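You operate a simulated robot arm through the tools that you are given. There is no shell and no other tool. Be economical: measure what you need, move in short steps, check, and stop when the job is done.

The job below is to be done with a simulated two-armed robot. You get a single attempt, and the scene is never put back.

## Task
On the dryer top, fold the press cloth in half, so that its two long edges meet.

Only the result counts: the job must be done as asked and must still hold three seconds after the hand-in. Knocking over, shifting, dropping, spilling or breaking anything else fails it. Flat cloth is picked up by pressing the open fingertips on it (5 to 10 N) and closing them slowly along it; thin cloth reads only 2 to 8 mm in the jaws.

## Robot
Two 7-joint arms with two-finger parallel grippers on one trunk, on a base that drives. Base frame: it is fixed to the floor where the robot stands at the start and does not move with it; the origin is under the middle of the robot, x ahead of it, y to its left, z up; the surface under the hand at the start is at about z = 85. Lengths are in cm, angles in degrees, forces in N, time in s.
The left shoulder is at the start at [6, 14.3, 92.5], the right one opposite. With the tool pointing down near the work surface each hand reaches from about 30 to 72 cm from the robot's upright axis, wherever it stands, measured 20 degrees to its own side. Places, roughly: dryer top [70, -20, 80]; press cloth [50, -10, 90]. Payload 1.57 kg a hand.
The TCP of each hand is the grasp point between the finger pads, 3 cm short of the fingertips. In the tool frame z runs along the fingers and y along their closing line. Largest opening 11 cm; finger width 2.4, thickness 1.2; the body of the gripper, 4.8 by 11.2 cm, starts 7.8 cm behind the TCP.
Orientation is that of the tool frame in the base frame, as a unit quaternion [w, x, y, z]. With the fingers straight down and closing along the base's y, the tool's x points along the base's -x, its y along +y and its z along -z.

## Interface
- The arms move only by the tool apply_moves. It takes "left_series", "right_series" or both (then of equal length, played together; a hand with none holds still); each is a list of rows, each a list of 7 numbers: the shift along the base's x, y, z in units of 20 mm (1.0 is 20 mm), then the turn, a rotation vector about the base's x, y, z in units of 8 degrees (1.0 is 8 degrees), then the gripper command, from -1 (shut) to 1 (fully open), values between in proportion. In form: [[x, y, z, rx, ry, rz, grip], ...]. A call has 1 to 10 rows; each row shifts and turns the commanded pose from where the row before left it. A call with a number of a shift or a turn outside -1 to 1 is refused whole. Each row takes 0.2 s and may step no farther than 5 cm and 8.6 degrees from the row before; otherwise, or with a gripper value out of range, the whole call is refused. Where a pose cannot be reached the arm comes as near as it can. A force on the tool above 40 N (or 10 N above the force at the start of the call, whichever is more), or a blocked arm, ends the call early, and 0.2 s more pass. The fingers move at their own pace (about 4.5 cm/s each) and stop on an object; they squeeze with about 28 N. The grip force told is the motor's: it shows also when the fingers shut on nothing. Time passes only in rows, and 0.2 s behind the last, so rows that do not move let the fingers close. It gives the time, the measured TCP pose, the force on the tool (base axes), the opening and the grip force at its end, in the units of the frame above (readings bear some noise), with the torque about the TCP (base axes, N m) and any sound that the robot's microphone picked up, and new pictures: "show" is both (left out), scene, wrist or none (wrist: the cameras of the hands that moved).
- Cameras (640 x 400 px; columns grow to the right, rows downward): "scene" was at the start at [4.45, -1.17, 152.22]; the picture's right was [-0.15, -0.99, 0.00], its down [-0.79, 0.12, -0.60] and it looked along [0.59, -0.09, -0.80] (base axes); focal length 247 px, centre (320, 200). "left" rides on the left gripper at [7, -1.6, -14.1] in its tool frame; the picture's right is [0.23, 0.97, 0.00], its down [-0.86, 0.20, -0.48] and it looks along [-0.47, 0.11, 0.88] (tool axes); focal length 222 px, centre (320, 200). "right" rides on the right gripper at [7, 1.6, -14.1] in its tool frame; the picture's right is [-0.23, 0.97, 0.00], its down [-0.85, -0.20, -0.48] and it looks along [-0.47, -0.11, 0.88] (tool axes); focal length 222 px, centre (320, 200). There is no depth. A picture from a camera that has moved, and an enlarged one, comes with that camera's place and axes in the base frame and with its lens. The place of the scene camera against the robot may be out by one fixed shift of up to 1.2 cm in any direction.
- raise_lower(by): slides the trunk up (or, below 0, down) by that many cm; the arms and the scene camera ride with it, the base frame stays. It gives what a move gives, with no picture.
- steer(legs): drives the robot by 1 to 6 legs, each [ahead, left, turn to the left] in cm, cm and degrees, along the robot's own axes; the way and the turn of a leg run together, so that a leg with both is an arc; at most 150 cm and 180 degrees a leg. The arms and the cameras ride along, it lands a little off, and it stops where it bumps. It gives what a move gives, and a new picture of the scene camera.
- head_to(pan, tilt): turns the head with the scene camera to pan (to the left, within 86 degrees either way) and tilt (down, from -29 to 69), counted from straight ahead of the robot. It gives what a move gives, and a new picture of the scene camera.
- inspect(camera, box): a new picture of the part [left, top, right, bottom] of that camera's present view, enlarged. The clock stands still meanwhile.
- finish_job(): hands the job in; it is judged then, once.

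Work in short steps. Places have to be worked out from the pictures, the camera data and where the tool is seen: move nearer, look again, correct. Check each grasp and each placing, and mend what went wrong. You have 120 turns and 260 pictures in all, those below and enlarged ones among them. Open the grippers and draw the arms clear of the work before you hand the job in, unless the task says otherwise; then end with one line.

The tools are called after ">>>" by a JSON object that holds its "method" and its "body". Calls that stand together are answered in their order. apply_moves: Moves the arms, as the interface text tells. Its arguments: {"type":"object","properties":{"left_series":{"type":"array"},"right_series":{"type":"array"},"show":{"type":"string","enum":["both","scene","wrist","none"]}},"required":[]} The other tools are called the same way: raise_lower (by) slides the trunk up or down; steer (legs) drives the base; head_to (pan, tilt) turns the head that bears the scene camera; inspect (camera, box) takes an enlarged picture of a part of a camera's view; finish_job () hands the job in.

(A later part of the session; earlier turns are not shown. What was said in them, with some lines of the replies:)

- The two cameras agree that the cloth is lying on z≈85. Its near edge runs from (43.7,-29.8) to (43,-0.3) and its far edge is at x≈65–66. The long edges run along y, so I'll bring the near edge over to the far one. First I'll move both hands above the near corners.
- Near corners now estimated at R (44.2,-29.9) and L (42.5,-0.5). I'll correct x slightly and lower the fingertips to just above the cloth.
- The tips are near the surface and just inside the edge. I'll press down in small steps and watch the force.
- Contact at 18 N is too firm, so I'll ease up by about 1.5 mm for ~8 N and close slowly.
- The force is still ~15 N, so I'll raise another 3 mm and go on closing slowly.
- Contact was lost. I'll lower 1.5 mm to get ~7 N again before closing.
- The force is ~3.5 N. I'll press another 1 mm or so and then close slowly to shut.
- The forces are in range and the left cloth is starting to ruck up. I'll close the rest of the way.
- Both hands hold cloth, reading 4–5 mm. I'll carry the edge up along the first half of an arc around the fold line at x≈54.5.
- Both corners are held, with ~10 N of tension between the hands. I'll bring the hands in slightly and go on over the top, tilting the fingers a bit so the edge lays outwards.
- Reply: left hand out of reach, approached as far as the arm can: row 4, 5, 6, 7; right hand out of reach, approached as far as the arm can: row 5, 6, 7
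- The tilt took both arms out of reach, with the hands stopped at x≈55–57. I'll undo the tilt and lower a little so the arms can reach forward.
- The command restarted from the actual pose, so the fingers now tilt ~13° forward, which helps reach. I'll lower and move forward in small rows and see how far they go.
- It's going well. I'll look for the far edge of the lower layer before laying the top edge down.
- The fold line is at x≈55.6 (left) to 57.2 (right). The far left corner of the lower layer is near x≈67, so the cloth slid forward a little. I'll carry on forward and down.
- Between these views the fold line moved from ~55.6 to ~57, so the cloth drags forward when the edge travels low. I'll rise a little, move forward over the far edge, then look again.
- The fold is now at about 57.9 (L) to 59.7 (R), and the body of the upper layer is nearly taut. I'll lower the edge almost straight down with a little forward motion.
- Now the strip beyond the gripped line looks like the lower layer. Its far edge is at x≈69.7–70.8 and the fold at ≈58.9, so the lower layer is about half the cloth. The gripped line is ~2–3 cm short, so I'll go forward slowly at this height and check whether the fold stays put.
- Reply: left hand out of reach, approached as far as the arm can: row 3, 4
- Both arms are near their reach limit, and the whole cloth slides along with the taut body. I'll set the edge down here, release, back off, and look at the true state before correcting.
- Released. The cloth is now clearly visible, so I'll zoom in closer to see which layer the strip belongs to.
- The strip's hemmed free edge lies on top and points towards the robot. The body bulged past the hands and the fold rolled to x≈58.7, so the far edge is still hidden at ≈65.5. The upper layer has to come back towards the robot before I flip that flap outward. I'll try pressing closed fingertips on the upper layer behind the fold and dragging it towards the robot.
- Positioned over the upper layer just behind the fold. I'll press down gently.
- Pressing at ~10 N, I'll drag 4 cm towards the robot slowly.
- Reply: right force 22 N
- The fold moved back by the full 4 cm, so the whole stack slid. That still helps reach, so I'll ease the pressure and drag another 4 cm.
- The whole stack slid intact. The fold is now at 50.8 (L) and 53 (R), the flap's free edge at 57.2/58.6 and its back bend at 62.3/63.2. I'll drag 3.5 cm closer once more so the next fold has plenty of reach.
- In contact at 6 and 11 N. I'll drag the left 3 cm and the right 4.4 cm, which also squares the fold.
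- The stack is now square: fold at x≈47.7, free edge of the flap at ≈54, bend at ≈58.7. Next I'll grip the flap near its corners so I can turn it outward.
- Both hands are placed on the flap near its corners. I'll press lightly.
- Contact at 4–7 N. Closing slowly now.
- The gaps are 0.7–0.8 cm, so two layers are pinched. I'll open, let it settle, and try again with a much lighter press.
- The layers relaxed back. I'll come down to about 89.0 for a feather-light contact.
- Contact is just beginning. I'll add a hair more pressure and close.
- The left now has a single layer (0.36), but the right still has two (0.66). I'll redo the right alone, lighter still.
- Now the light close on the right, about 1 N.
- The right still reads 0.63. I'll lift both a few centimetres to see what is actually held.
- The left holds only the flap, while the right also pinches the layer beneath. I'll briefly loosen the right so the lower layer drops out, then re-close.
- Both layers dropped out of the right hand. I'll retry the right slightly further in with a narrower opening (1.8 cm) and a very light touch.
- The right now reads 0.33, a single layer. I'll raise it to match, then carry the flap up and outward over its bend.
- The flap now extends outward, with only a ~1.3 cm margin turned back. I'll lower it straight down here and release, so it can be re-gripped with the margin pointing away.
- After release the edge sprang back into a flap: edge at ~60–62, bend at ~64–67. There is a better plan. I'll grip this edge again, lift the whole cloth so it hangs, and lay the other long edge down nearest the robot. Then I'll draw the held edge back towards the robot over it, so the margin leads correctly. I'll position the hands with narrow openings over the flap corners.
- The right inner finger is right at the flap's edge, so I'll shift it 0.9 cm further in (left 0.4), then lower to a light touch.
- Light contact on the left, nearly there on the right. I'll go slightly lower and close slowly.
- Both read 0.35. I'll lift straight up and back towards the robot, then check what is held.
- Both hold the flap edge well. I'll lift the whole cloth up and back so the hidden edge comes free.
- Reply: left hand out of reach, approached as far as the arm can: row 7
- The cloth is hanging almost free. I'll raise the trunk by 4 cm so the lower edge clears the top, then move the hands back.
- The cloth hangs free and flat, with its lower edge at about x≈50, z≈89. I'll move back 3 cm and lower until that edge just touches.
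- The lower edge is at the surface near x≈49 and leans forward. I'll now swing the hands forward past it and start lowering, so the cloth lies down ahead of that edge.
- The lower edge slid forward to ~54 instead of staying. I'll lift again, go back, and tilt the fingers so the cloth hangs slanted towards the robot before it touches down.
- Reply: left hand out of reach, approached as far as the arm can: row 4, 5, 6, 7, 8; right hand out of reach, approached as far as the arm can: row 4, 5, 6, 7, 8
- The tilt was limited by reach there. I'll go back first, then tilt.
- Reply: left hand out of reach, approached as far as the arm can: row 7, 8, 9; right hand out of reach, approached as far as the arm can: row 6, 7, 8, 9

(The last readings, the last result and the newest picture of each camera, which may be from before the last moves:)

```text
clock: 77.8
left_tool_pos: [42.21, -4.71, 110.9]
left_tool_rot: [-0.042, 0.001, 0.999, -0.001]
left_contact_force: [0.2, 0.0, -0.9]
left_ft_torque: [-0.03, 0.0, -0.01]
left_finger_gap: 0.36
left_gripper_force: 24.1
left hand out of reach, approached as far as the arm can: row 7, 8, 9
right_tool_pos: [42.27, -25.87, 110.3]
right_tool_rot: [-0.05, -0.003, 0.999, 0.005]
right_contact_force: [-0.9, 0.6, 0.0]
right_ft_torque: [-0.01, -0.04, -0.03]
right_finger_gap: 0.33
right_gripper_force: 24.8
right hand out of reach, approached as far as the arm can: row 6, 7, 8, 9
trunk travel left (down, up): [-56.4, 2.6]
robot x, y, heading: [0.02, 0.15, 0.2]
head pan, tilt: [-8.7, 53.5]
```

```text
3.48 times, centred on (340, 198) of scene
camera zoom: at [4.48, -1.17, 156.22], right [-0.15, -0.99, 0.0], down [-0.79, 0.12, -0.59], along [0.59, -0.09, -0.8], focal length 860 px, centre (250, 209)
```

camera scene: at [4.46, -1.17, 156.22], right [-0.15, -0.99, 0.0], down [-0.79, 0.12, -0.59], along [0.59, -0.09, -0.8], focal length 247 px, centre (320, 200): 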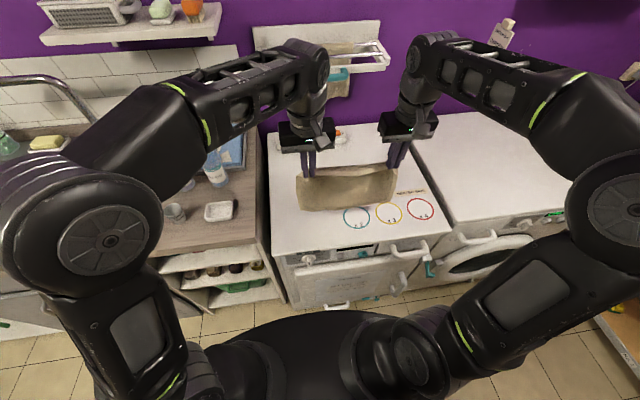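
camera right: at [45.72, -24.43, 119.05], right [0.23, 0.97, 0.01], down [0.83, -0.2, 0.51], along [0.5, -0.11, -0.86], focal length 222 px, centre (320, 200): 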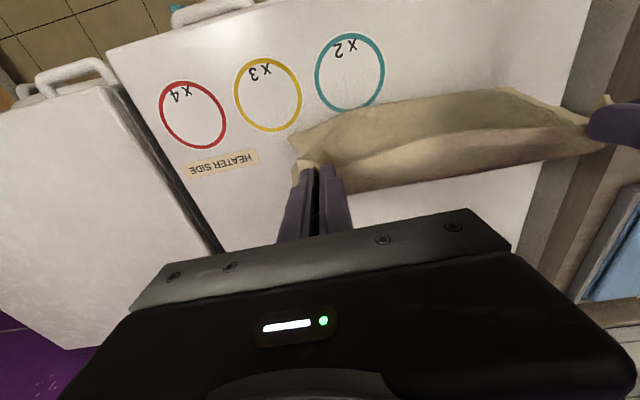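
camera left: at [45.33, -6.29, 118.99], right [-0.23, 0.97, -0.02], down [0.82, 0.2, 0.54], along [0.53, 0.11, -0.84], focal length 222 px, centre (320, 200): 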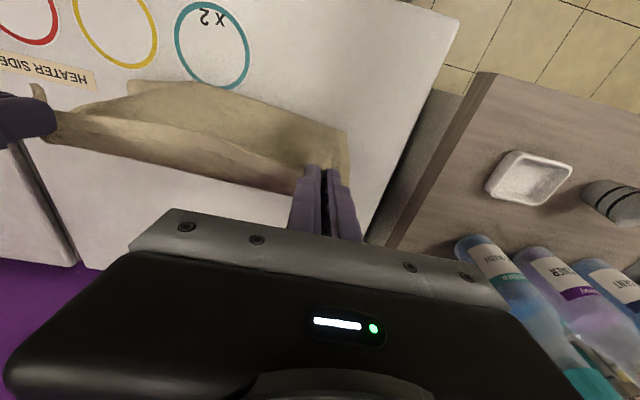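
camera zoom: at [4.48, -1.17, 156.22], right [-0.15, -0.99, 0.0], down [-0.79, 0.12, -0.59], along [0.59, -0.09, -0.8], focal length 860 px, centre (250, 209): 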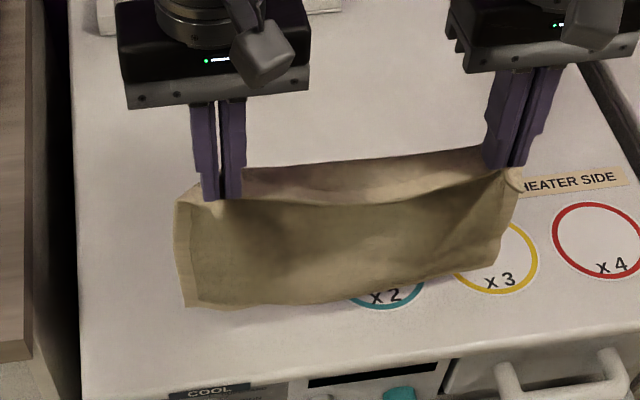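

The tilt limit is about 5°. The lower edge now hangs near x≈45 and the hands are at 42. I'll lower it with some slack and go forward and down faster, so the cloth weight anchors the edge.

>>> {"method": "apply_moves", "body": {"left_series": [[0.3, 0, -0.75, 0, 0, 0, -1], [0.6, 0, -0.75, 0, 0, 0, -1], [0.9, 0, -0.3, 0, -0.1, 0, -1], [0.95, 0, -0.4, 0, -0.1, 0, -1], [0.95, 0, -0.6, 0, -0.1, 0, -1], [0.95, 0, -0.8, 0, -0.1, 0, -1], [0.95, 0, -0.9, 0, -0.2, 0, -1], [0.95, 0, -0.9, 0, -0.2, 0, -1], [0, 0, 0, 0, 0, 0, -1]], "right_series": [[0.3, 0, -0.7, 0, 0, 0, -1], [0.6, 0, -0.7, 0, 0, 0, -1], [0.9, 0, -0.3, 0, -0.1, 0, -1], [0.95, 0, -0.4, 0, -0.1, 0, -1], [0.95, 0, -0.6, 0, -0.1, 0, -1], [0.95, 0, -0.8, 0, -0.1, 0, -1], [0.95, 0, -0.9, 0, -0.2, 0, -1], [0.95, 0, -0.8, 0, -0.2, 0, -1], [0, 0, 0, 0, 0, 0, -1]], "show": "wrist"}}

>>> {"method": "inspect", "body": {"camera": "scene", "box": [250, 130, 430, 245]}}

```text
clock: 79.8
left_tool_pos: [55.3, -4.51, 100.22]
left_tool_rot: [0.014, 0.001, 1.0, -0.001]
left_contact_force: [1.5, -0.3, -0.6]
left_ft_torque: [0.02, 0.0, 0.04]
left_finger_gap: 0.37
left_gripper_force: 24.3
right_tool_pos: [55.29, -25.35, 99.97]
right_tool_rot: [0.006, -0.003, 1.0, 0.005]
right_contact_force: [0.1, 0.7, -0.5]
right_ft_torque: [-0.08, -0.02, 0.01]
right_finger_gap: 0.32
right_gripper_force: 24.4
trunk travel left (down, up): [-56.4, 2.6]
robot x, y, heading: [0.07, 0.07, -0.2]
head pan, tilt: [-8.7, 53.5]
camera right: at [48.18, -24.09, 113.93], right [0.22, 0.97, 0.01], down [0.85, -0.2, 0.49], along [0.48, -0.1, -0.87], focal length 222 px, centre (320, 200)
camera left: at [47.84, -6.21, 114.05], right [-0.23, 0.97, -0.01], down [0.84, 0.2, 0.5], along [0.49, 0.11, -0.86], focal length 222 px, centre (320, 200)
```

right: 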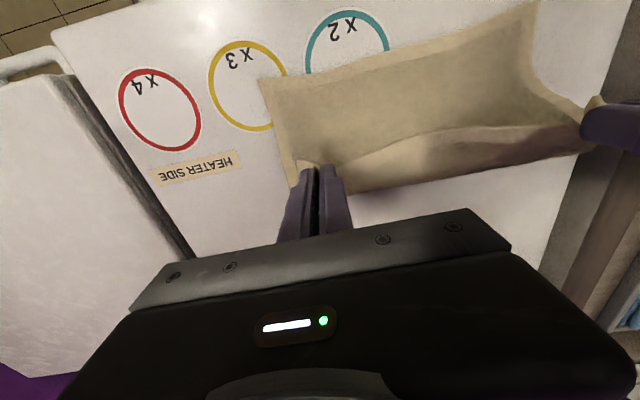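
left: 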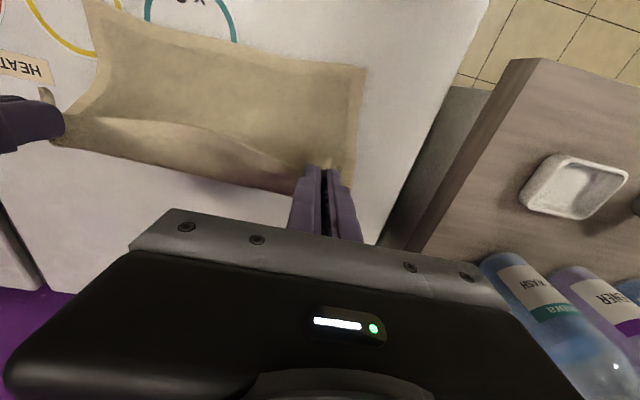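

```text
3.48 times, centred on (340, 188) of scene
camera zoom: at [4.38, -1.16, 156.23], right [-0.15, -0.99, 0.0], down [-0.79, 0.12, -0.6], along [0.59, -0.09, -0.8], focal length 860 px, centre (250, 244)
```

zoom: 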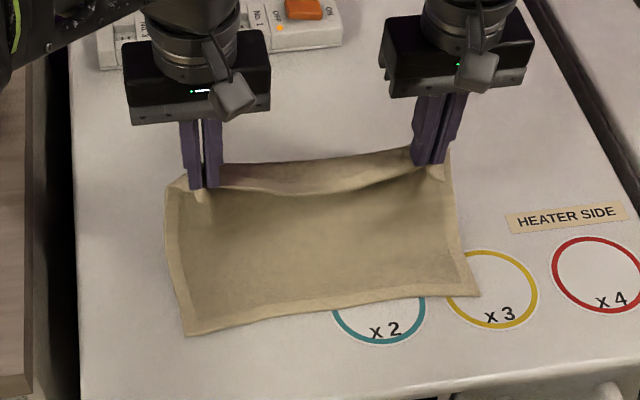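

Excellent: the other long edge now lies flat and square nearest the robot at x≈47, and the cloth rises to the hands. I'll go a bit further forward to lay the lower half before drawing the held edge back over.

>>> {"method": "apply_moves", "body": {"left_series": [[0.5, 0, -0.3, 0, -0.1, 0, -1], [0.5, 0, -0.3, 0, -0.1, 0, -1], [0.5, 0, -0.3, 0, -0.1, 0, -1], [0.5, 0, -0.3, 0, -0.1, 0, -1], [0.3, 0, -0.2, 0, 0, 0, -1], [0, 0, 0, 0, 0, 0, -1]], "right_series": [[0.5, 0, -0.3, 0, -0.1, 0, -1], [0.5, -0.1, -0.3, 0, -0.1, 0, -1], [0.5, -0.1, -0.3, 0, -0.1, 0, -1], [0.5, -0.1, -0.3, 0, -0.1, 0, -1], [0.3, 0, -0.2, 0, 0, 0, -1], [0, 0, 0, 0, 0, 0, -1]], "show": "none"}}

>>> {"method": "inspect", "body": {"camera": "scene", "box": [250, 130, 430, 245]}}

```text
clock: 81.2
left_tool_pos: [59.81, -4.66, 97.36]
left_tool_rot: [0.042, 0.0, 0.999, -0.001]
left_contact_force: [-0.4, 0.1, -1.0]
left_ft_torque: [-0.04, 0.0, 0.01]
left_finger_gap: 0.34
left_gripper_force: 24.8
right_tool_pos: [59.93, -26.47, 97.1]
right_tool_rot: [0.034, -0.003, 0.999, 0.005]
right_contact_force: [-0.6, 0.9, -0.6]
right_ft_torque: [0.01, 0.02, 0.0]
right_finger_gap: 0.32
right_gripper_force: 24.0
trunk travel left (down, up): [-56.4, 2.6]
robot x, y, heading: [-0.23, -0.04, 0.1]
head pan, tilt: [-8.7, 53.5]
```

```text
3.48 times, centred on (340, 188) of scene
camera zoom: at [4.43, -1.17, 156.23], right [-0.15, -0.99, 0.0], down [-0.79, 0.12, -0.6], along [0.59, -0.09, -0.8], focal length 860 px, centre (250, 244)
```

zoom: 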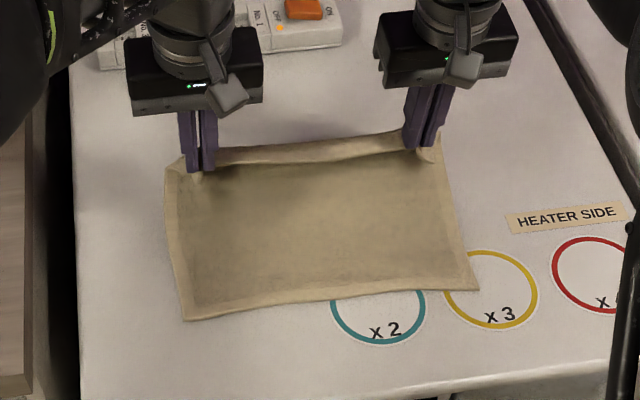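

The near edge is at ≈48.5. Now I'll bring the held edge back towards the robot and down over it.

>>> {"method": "apply_moves", "body": {"left_series": [[-0.5, 0, 0, 0, 0, 0, -1], [-0.7, 0, -0.1, 0, 0, 0, -1], [-0.8, 0, -0.25, 0, 0, 0, -1], [-0.8, 0, -0.4, 0, 0, 0, -1], [-0.7, 0, -0.6, 0, 0, 0, -1], [-0.6, 0, -0.7, 0, 0, 0, -1], [-0.3, 0, -0.6, 0, 0, 0, -1], [0, 0, 0, 0, 0, 0, -1]], "right_series": [[-0.5, 0, 0, 0, 0, 0, -1], [-0.7, 0, -0.1, 0, 0, 0, -1], [-0.8, 0, -0.25, 0, 0, 0, -1], [-0.8, 0, -0.4, 0, 0, 0, -1], [-0.7, 0, -0.6, 0, 0, 0, -1], [-0.6, 0, -0.7, 0, 0, 0, -1], [-0.3, 0, -0.6, 0, 0, 0, -1], [0, 0, 0, 0, 0, 0, -1]], "show": "wrist"}}

>>> {"method": "inspect", "body": {"camera": "scene", "box": [250, 130, 430, 245]}}

```text
clock: 83.0
left_tool_pos: [51.07, -4.64, 92.07]
left_tool_rot: [0.041, 0.0, 0.999, -0.001]
left_contact_force: [-1.1, -0.5, 0.7]
left_ft_torque: [-0.04, 0.02, 0.02]
left_finger_gap: 0.36
left_gripper_force: 24.3
right_tool_pos: [51.16, -26.3, 91.8]
right_tool_rot: [0.034, -0.003, 0.999, 0.005]
right_contact_force: [-0.1, -0.1, -0.2]
right_ft_torque: [-0.03, 0.02, 0.01]
right_finger_gap: 0.31
right_gripper_force: 24.5
trunk travel left (down, up): [-56.4, 2.6]
robot x, y, heading: [0.11, 0.15, -0.1]
head pan, tilt: [-8.7, 53.5]
camera right: at [43.24, -24.89, 105.42], right [0.22, 0.97, 0.02], down [0.82, -0.2, 0.53], along [0.52, -0.1, -0.85], focal length 222 px, centre (320, 200)
camera left: at [42.84, -6.33, 105.44], right [-0.23, 0.97, -0.02], down [0.81, 0.2, 0.55], along [0.54, 0.11, -0.84], focal length 222 px, centre (320, 200)
```

right: 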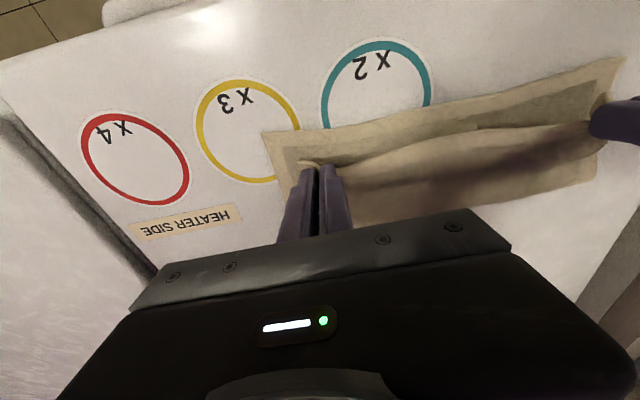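
left: 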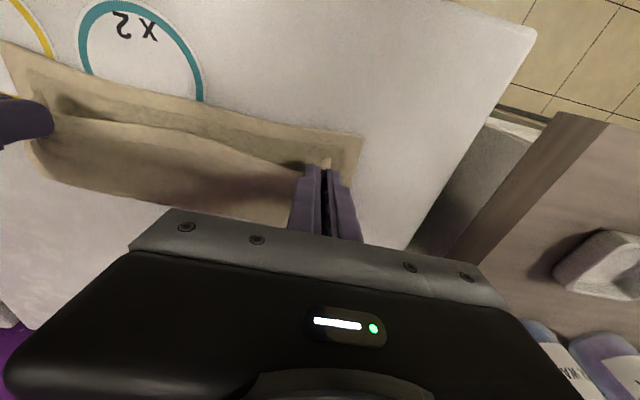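

```text
3.48 times, centred on (340, 188) of scene
camera zoom: at [4.44, -1.16, 156.23], right [-0.15, -0.99, 0.0], down [-0.79, 0.12, -0.6], along [0.59, -0.09, -0.8], focal length 860 px, centre (250, 244)
```

zoom: 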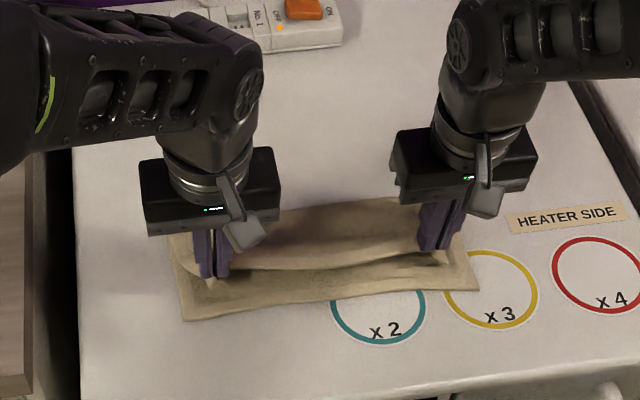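

Very good: the held edge trails its cloth correctly and leads towards the robot. The near edge is at L 48.3 and R 47.5. I'll move the last bit back and lower to meet it.

>>> {"method": "apply_moves", "body": {"left_series": [[-0.25, 0, -0.3, 0, 0, 0, -1], [-0.25, 0, -0.4, 0, 0, 0, -1], [-0.25, 0, -0.4, 0, 0, 0, -1], [0, 0, -0.25, 0, 0, 0, -1], [0, 0, 0, 0, 0, 0, -1]], "right_series": [[-0.42, 0, -0.3, 0, 0, 0, -1], [-0.42, 0, -0.4, 0, 0, 0, -1], [-0.41, 0, -0.4, 0, 0, 0, -1], [0, 0, -0.15, 0, 0, 0, -1], [0, 0, 0, 0, 0, 0, -1]], "show": "wrist"}}

>>> {"method": "inspect", "body": {"camera": "scene", "box": [260, 150, 420, 250]}}

```text
clock: 84.2
left_tool_pos: [49.43, -4.75, 89.26]
left_tool_rot: [0.042, 0.0, 0.999, -0.001]
left_contact_force: [1.3, -0.8, -0.3]
left_ft_torque: [-0.05, -0.01, -0.02]
left_finger_gap: 0.36
left_gripper_force: 24.9
right_tool_pos: [48.69, -26.47, 89.32]
right_tool_rot: [0.033, -0.002, 0.999, 0.005]
right_contact_force: [0.5, 0.4, -0.1]
right_ft_torque: [0.0, 0.0, 0.02]
right_finger_gap: 0.32
right_gripper_force: 24.4
trunk travel left (down, up): [-56.4, 2.6]
robot x, y, heading: [-0.09, 0.04, -0.1]
head pan, tilt: [-8.7, 53.5]
camera right: at [40.73, -24.95, 102.81], right [0.22, 0.97, 0.02], down [0.82, -0.2, 0.53], along [0.52, -0.1, -0.85], focal length 222 px, centre (320, 200)
camera left: at [41.33, -6.3, 102.66], right [-0.23, 0.97, -0.02], down [0.81, 0.2, 0.55], along [0.54, 0.11, -0.84], focal length 222 px, centre (320, 200)
```

right: 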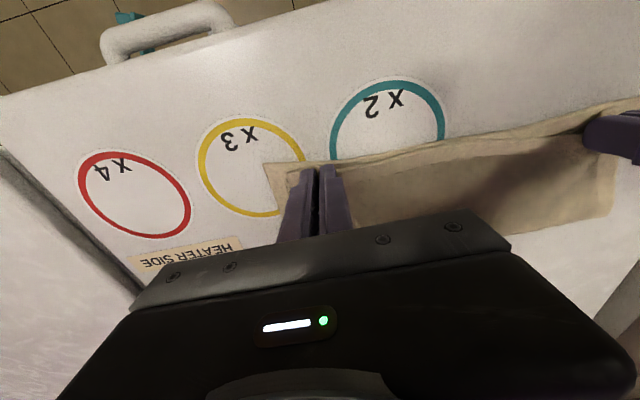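
left: 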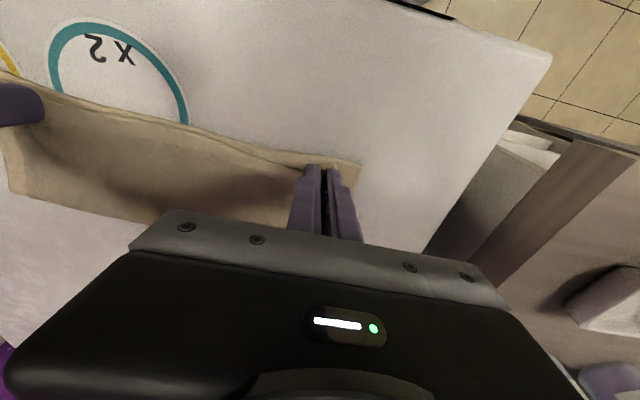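

```text
4.00 times, centred on (340, 200) of scene
camera zoom: at [4.44, -1.17, 156.23], right [-0.15, -0.99, 0.0], down [-0.79, 0.12, -0.6], along [0.59, -0.09, -0.8], focal length 989 px, centre (240, 200)
```

zoom: 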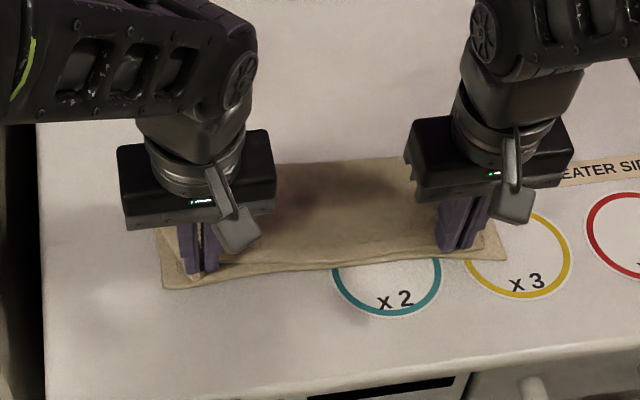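

The edges look very close. I'll zoom in on both ends before releasing.

>>> {"method": "inspect", "body": {"camera": "right", "box": [230, 90, 510, 265]}}

>>> {"method": "inspect", "body": {"camera": "left", "box": [130, 90, 410, 265]}}

```text
2.29 times, centred on (370, 178) of right
camera zoom: at [40.73, -24.95, 102.81], right [0.22, 0.97, 0.02], down [0.82, -0.2, 0.53], along [0.52, -0.1, -0.85], focal length 508 px, centre (206, 251)
```

zoom: 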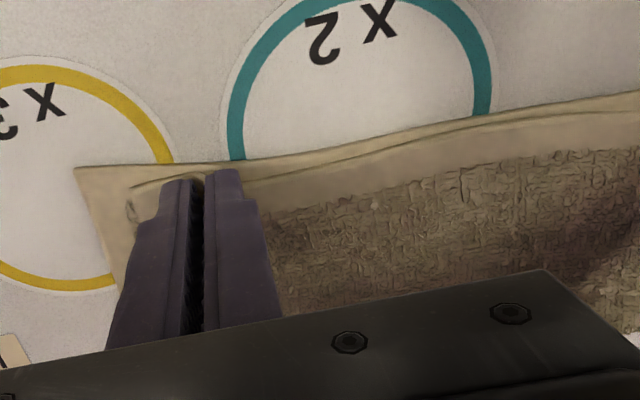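

```text
2.29 times, centred on (270, 178) of left
camera zoom: at [41.33, -6.3, 102.66], right [-0.23, 0.97, -0.02], down [0.81, 0.2, 0.55], along [0.54, 0.11, -0.84], focal length 508 px, centre (434, 251)
```

zoom: 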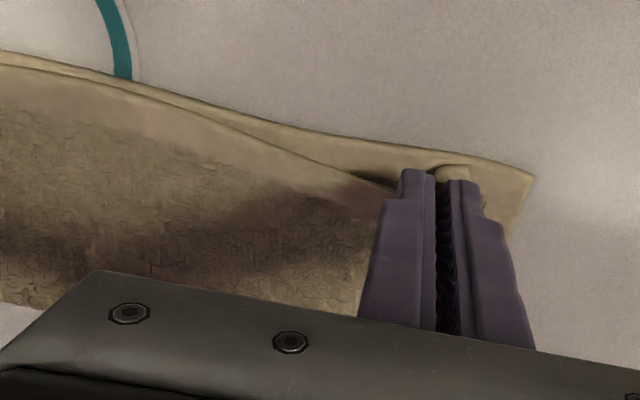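

The right edge is within ~0.5 cm and the left ~0.8 cm short. I'll nudge the left back 0.6 cm and the right 0.2 cm, lower to contact and release gently.

>>> {"method": "apply_moves", "body": {"left_series": [[-0.3, 0, -0.1, 0, 0, 0, -1], [0, 0, -0.15, 0, 0, 0, -1], [0, 0, 0, 0, 0, 0, -1], [0, 0, 0, 0, 0, 0, -0.85], [0, 0, 0, 0, 0, 0, -0.7], [0, 0, 0, 0, 0, 0, -0.6], [0, 0, 0, 0, 0, 0, -0.55]], "right_series": [[-0.12, 0, -0.1, 0, 0, 0, -1], [0, 0, -0.15, 0, 0, 0, -1], [0, 0, 0, 0, 0, 0, -1], [0, 0, 0, 0, 0, 0, -0.85], [0, 0, 0, 0, 0, 0, -0.7], [0, 0, 0, 0, 0, 0, -0.6], [0, 0, 0, 0, 0, 0, -0.55]], "show": "wrist"}}

```text
clock: 85.8
left_tool_pos: [49.04, -4.78, 88.92]
left_tool_rot: [0.042, 0.0, 0.999, -0.001]
left_contact_force: [-0.1, -0.4, 2.1]
left_ft_torque: [0.03, 0.01, 0.02]
left_finger_gap: 2.35
left_gripper_force: 0.0
right_tool_pos: [48.33, -26.39, 88.89]
right_tool_rot: [0.034, -0.002, 0.999, 0.005]
right_contact_force: [-0.3, 0.0, 1.3]
right_ft_torque: [-0.02, -0.01, 0.03]
right_finger_gap: 2.35
right_gripper_force: 0.1
trunk travel left (down, up): [-56.4, 2.6]
robot x, y, heading: [0.1, -0.15, 0.2]
head pan, tilt: [-8.7, 53.5]
camera right: at [40.49, -24.96, 102.39], right [0.22, 0.97, 0.02], down [0.82, -0.2, 0.53], along [0.52, -0.1, -0.85], focal length 222 px, centre (320, 200)
camera left: at [40.79, -6.33, 102.18], right [-0.23, 0.97, -0.02], down [0.81, 0.2, 0.55], along [0.54, 0.11, -0.84], focal length 222 px, centre (320, 200)
```

right: 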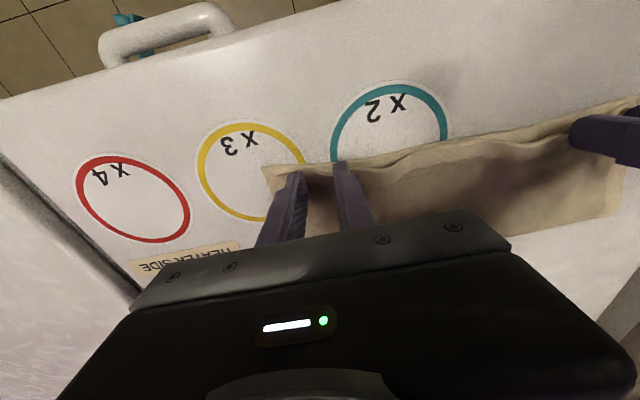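
left: 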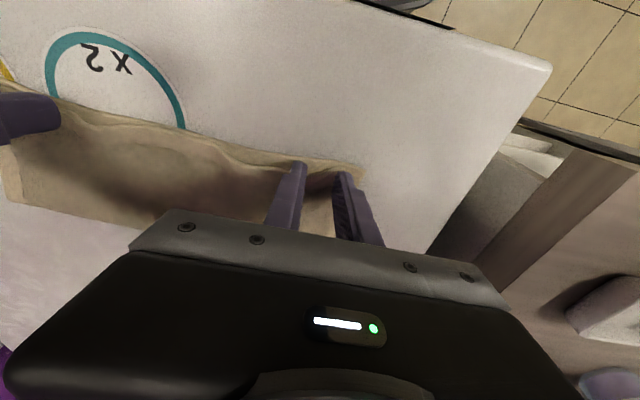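

Released. I'll lift straight up, move the hands outward and look.

>>> {"method": "apply_moves", "body": {"left_series": [[0, 0, 0.4, 0, 0, 0, -0.55], [0, 0, 0.8, 0, 0, 0, -0.55], [0, 0.9, 0.9, 0, 0, 0, -0.55], [0, 0.9, 0.9, 0, 0, 0, -0.55], [0, 0.9, 0.9, 0, 0, 0, -0.55], [0, 0.7, 0.9, 0, 0, 0, -0.55]], "right_series": [[0, 0, 0.4, 0, 0, 0, -0.55], [0, 0, 0.8, 0, 0, 0, -0.55], [0, -0.9, 0.9, 0, 0, 0, -0.55], [0, -0.9, 0.9, 0, 0, 0, -0.55], [0, -0.9, 0.9, 0, 0, 0, -0.55], [0, -0.7, 0.9, 0, 0, 0, -0.55]], "show": "wrist"}}

>>> {"method": "inspect", "body": {"camera": "scene", "box": [280, 170, 400, 240]}}

>>> {"method": "inspect", "body": {"camera": "right", "box": [300, 40, 640, 240]}}

>>> {"method": "inspect", "body": {"camera": "left", "box": [0, 40, 340, 240]}}

```text
clock: 87.2
left_tool_pos: [48.99, 2.1, 98.47]
left_tool_rot: [0.042, 0.0, 0.999, -0.001]
left_contact_force: [0.6, 0.7, 0.5]
left_ft_torque: [-0.02, -0.05, 0.04]
left_finger_gap: 2.5
left_gripper_force: 0.0
right_tool_pos: [48.25, -33.26, 98.45]
right_tool_rot: [0.033, -0.003, 0.999, 0.005]
right_contact_force: [0.1, -0.5, 0.9]
right_ft_torque: [-0.04, 0.02, 0.02]
right_finger_gap: 2.47
right_gripper_force: 0.1
trunk travel left (down, up): [-56.4, 2.6]
robot x, y, heading: [-0.09, -0.18, -0.0]
head pan, tilt: [-8.7, 53.5]
camera right: at [40.39, -31.76, 112.03], right [0.22, 0.97, 0.02], down [0.82, -0.2, 0.53], along [0.52, -0.1, -0.85], focal length 222 px, centre (320, 200)
camera left: at [40.75, 0.47, 111.9], right [-0.23, 0.97, -0.02], down [0.81, 0.2, 0.55], along [0.54, 0.11, -0.84], focal length 222 px, centre (320, 200)
```

right: 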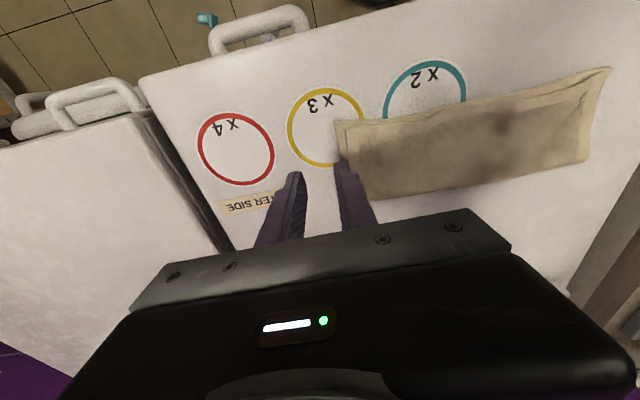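
left: 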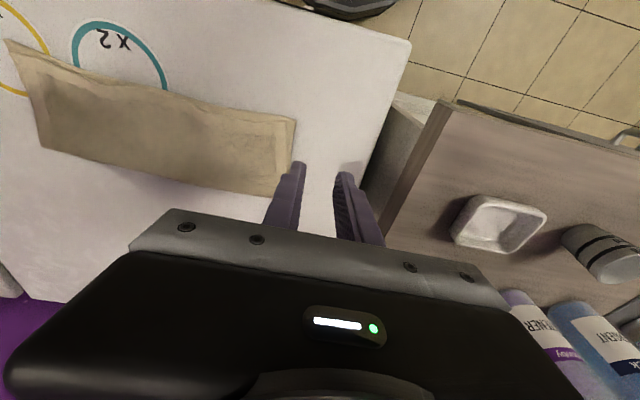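

```text
5.33 times, centred on (340, 205) of scene
camera zoom: at [4.38, -1.14, 156.22], right [-0.15, -0.99, 0.0], down [-0.79, 0.12, -0.6], along [0.59, -0.09, -0.8], focal length 1319 px, centre (213, 173)
```

zoom: 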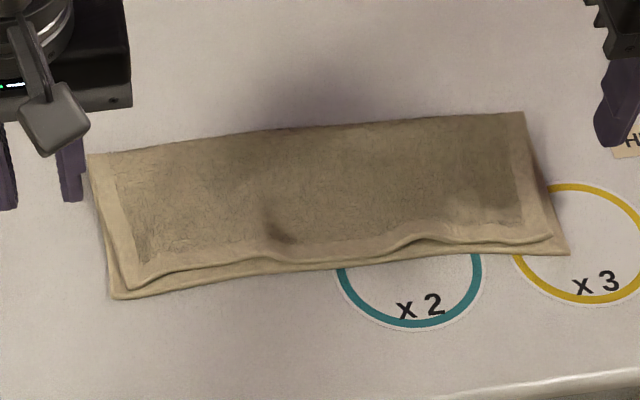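

```text
1.88 times, centred on (470, 140) of right
camera zoom: at [40.39, -31.76, 112.03], right [0.22, 0.97, 0.02], down [0.82, -0.2, 0.53], along [0.52, -0.1, -0.85], focal length 418 px, centre (38, 313)
```

zoom: 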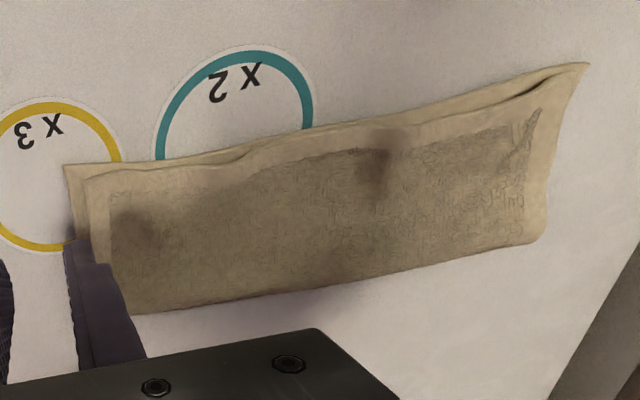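

```text
1.88 times, centred on (170, 140) of left
camera zoom: at [40.75, 0.47, 111.9], right [-0.23, 0.97, -0.02], down [0.81, 0.2, 0.55], along [0.54, 0.11, -0.84], focal length 418 px, centre (602, 313)
```

zoom: 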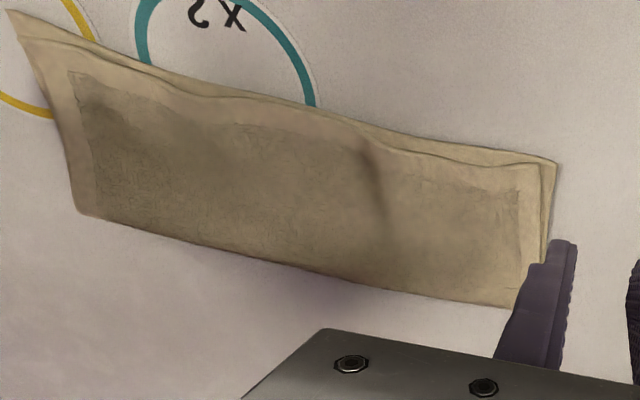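

The cloth is folded in half well: all four hems are visible and the long edges are within ~0.3–0.8 cm of each other. I'll make one light smoothing stroke towards the robot on the top layer near the edge, to flatten the ripples and close the remaining gap.

>>> {"method": "apply_moves", "body": {"left_series": [[0.3, -0.9, 0, 0, 0, 0, -1], [0.3, -0.9, -0.5, 0, 0, 0, -1], [0.3, -0.9, -0.9, 0, 0, 0, -1], [0.3, -0.9, -0.9, 0, 0, 0, -1], [0, -0.9, -0.9, 0, 0, 0, -1], [0, -0.9, -0.7, 0, 0, 0, -1], [0, -0.3, -0.45, 0, 0, 0, -1], [0, 0, -0.2, 0, 0, 0, -1], [0, 0, 0, 0, 0, 0, -1]], "right_series": [[0.3, 0.9, 0, 0, 0, 0, -1], [0.3, 0.9, -0.5, 0, 0, 0, -1], [0.3, 0.9, -0.9, 0, 0, 0, -1], [0.3, 0.9, -0.9, 0, 0, 0, -1], [0, 0.9, -0.9, 0, 0, 0, -1], [0, 0.6, -0.7, 0, 0, 0, -1], [0, 0, -0.45, 0, 0, 0, -1], [0, 0, -0.2, 0, 0, 0, -1], [0, 0, 0, 0, 0, 0, -1]], "show": "none"}}

```text
clock: 89.2
left_tool_pos: [51.51, -9.32, 89.33]
left_tool_rot: [0.042, 0.001, 0.999, -0.001]
left_contact_force: [0.0, 0.4, 0.6]
left_ft_torque: [-0.01, 0.0, 0.02]
left_finger_gap: 0.0
left_gripper_force: 21.4
right_tool_pos: [50.75, -23.07, 89.29]
right_tool_rot: [0.033, -0.002, 0.999, 0.004]
right_contact_force: [-1.2, -0.6, -0.5]
right_ft_torque: [0.0, 0.0, 0.04]
right_finger_gap: 0.02
right_gripper_force: 21.5
trunk travel left (down, up): [-56.4, 2.6]
robot x, y, heading: [0.03, -0.13, 0.3]
head pan, tilt: [-8.7, 53.5]
```

Just above the cloth. I'll touch lightly and stroke back ~1 cm, then lift.

>>> {"method": "apply_moves", "body": {"left_series": [[0, 0, -0.25, 0, 0, 0, -1], [0, 0, -0.08, 0, 0, 0, -1], [-0.15, 0, 0, 0, 0, 0, -1], [-0.15, 0, 0, 0, 0, 0, -1], [-0.1, 0, 0, 0, 0, 0, -1], [0, 0, 0.5, 0, 0, 0, -1], [0, 0.3, 0.9, 0, 0, 0, -1], [0, 0.9, 0.9, 0, 0, 0, -1], [0, 0.9, 0.9, 0, 0, 0, -1], [0, 0.9, 0.9, 0, 0, 0, -1]], "right_series": [[0, 0, -0.25, 0, 0, 0, -1], [0, 0, -0.08, 0, 0, 0, -1], [-0.2, 0, 0, 0, 0, 0, -1], [-0.2, 0, 0, 0, 0, 0, -1], [-0.2, 0, 0, 0, 0, 0, -1], [0, 0, 0.5, 0, 0, 0, -1], [0, -0.3, 0.9, 0, 0, 0, -1], [0, -0.9, 0.9, 0, 0, 0, -1], [0, -0.9, 0.9, 0, 0, 0, -1], [0, -0.9, 0.9, 0, 0, 0, -1]], "show": "none"}}

>>> {"method": "apply_moves", "body": {"left_series": [[0, 0.9, 0.5, 0, 0, 0, -0.5], [0, 0.9, 0.5, 0, 0, 0, -0.5], [-0.5, 0.9, 0.5, 0, 0, 0, -0.5], [0, 0, 0, 0, 0, 0, -0.5]], "right_series": [[0, -0.9, 0.5, 0, 0, 0, -0.5], [0, -0.9, 0.5, 0, 0, 0, -0.5], [-0.5, -0.9, 0.5, 0, 0, 0, -0.5], [0, 0, 0, 0, 0, 0, -0.5]], "show": "none"}}

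>>> {"method": "inspect", "body": {"camera": "scene", "box": [280, 170, 400, 240]}}

>>> {"method": "inspect", "body": {"camera": "right", "box": [300, 40, 640, 240]}}

```text
clock: 91.4
left_tool_pos: [50.64, -3.15, 96.84]
left_tool_rot: [0.042, 0.0, 0.999, 0.0]
left_contact_force: [-0.6, 0.2, -0.6]
left_ft_torque: [0.0, 0.01, -0.01]
left_finger_gap: 0.01
left_gripper_force: 20.9
right_tool_pos: [49.58, -28.98, 96.75]
right_tool_rot: [0.032, -0.003, 0.999, 0.005]
right_contact_force: [0.3, 0.7, -0.1]
right_ft_torque: [0.01, 0.02, -0.02]
right_finger_gap: 0.02
right_gripper_force: 21.5
trunk travel left (down, up): [-56.4, 2.6]
robot x, y, heading: [-0.17, -0.04, 0.1]
head pan, tilt: [-8.7, 53.5]
```

```text
clock: 92.4
left_tool_pos: [49.58, 2.24, 99.78]
left_tool_rot: [0.041, -0.001, 0.999, -0.001]
left_contact_force: [0.1, -0.5, 0.4]
left_ft_torque: [-0.01, 0.03, -0.01]
left_finger_gap: 2.75
left_gripper_force: 0.1
right_tool_pos: [48.65, -34.49, 99.6]
right_tool_rot: [0.034, -0.003, 0.999, 0.005]
right_contact_force: [-0.6, -0.9, -0.6]
right_ft_torque: [0.03, 0.01, -0.03]
right_finger_gap: 2.72
right_gripper_force: 0.1
trunk travel left (down, up): [-56.4, 2.6]
robot x, y, heading: [0.1, 0.02, 0.1]
head pan, tilt: [-8.7, 53.5]
```

```text
5.33 times, centred on (340, 205) of scene
camera zoom: at [4.54, -1.2, 156.22], right [-0.15, -0.99, 0.0], down [-0.79, 0.12, -0.59], along [0.59, -0.09, -0.8], focal length 1319 px, centre (213, 173)
```

zoom: 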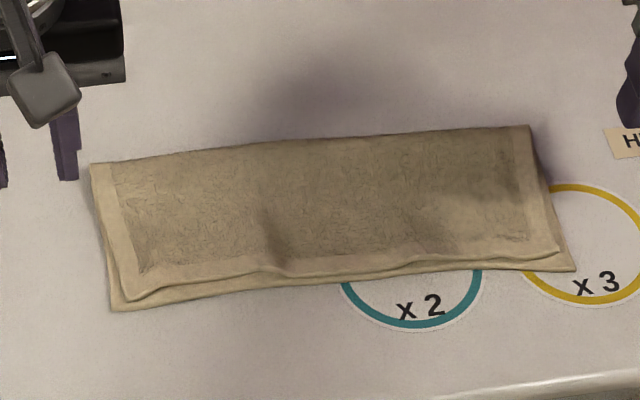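

```text
1.88 times, centred on (470, 140) of right
camera zoom: at [40.73, -33.1, 113.21], right [0.22, 0.97, 0.02], down [0.82, -0.2, 0.53], along [0.52, -0.1, -0.85], focal length 418 px, centre (38, 313)
```

zoom: 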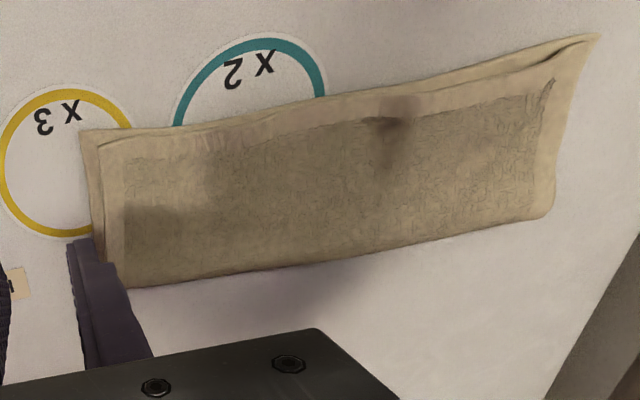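

The ripples are flatter and the long edges meet to within roughly half a centimetre. I'll draw the arms up and clear with open grippers and check the whole scene.

>>> {"method": "apply_moves", "body": {"left_series": [[-0.3, 0.5, 0.6, 0, 0, 0, 0.2], [-0.5, 0.5, 0.6, 0, 0, 0, 0.2], [-0.5, 0.3, 0.6, 0, 0, 0, 0.2], [0, 0, 0.6, 0, 0, 0, 0.2]], "right_series": [[-0.3, -0.5, 0.6, 0, 0, 0, 0.2], [-0.5, -0.5, 0.6, 0, 0, 0, 0.2], [-0.5, -0.3, 0.6, 0, 0, 0, 0.2], [0, 0, 0.6, 0, 0, 0, 0.2]], "show": "both"}}

```text
clock: 93.4
left_tool_pos: [47.03, 4.76, 104.6]
left_tool_rot: [0.042, 0.0, 0.999, -0.002]
left_contact_force: [0.0, 0.7, 0.4]
left_ft_torque: [0.03, 0.01, 0.0]
left_finger_gap: 6.6
left_gripper_force: 0.1
right_tool_pos: [46.02, -36.84, 104.61]
right_tool_rot: [0.034, -0.003, 0.999, 0.005]
right_contact_force: [-0.3, -0.1, 0.6]
right_ft_torque: [-0.02, -0.05, 0.0]
right_finger_gap: 6.61
right_gripper_force: 0.0
trunk travel left (down, up): [-56.4, 2.6]
robot x, y, heading: [-0.01, 0.12, 0.3]
head pan, tilt: [-8.7, 53.5]
camera scene: at [4.45, -1.16, 156.22], right [-0.15, -0.99, 0.0], down [-0.79, 0.12, -0.6], along [0.59, -0.09, -0.8], focal length 247 px, centre (320, 200)
camera right: at [38.1, -35.47, 118.28], right [0.22, 0.97, 0.02], down [0.82, -0.2, 0.53], along [0.52, -0.1, -0.85], focal length 222 px, centre (320, 200)
camera left: at [38.76, 3.2, 118.05], right [-0.23, 0.97, -0.02], down [0.81, 0.2, 0.55], along [0.54, 0.11, -0.84], focal length 222 px, centre (320, 200)
```

scene: 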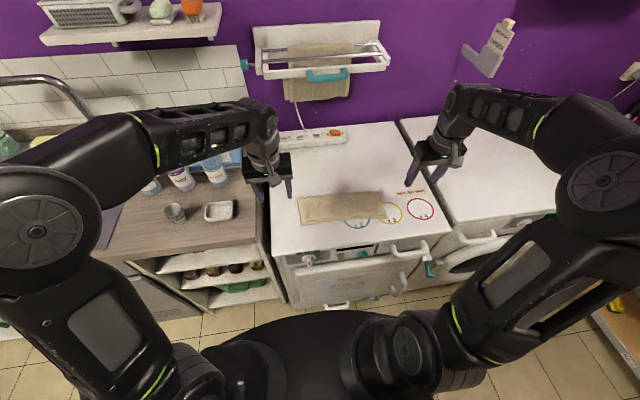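
right: 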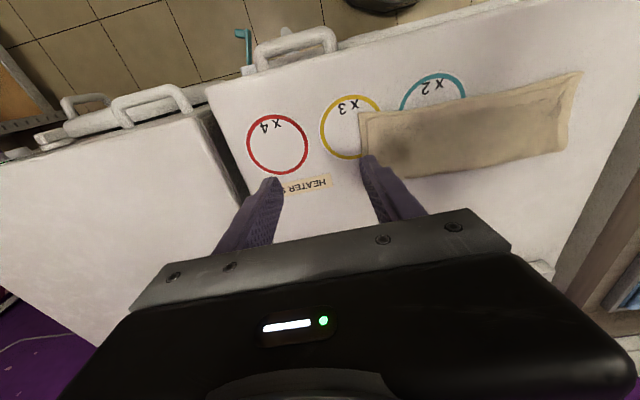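
left: 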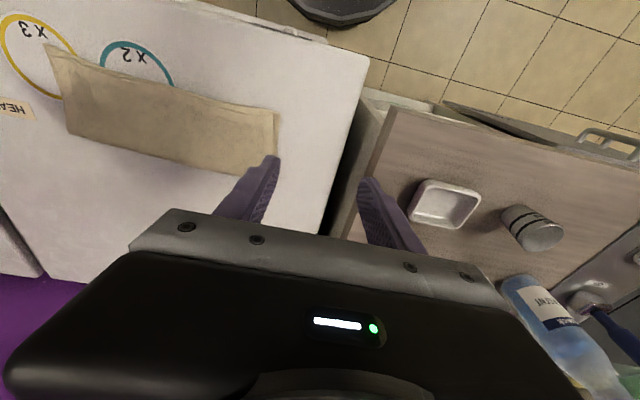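

The cloth lies folded in half on the dryer top, nothing else looks disturbed, and both arms are clear with the grippers open. I'm handing in the job.

>>> {"method": "finish_job", "body": {}}

```text
The job is handed in.
```

The press cloth is folded in half on the dryer top. Its two long edges meet to within about half a centimetre to a centimetre, and the folded cloth lies a few centimetres from where the cloth was at the start.
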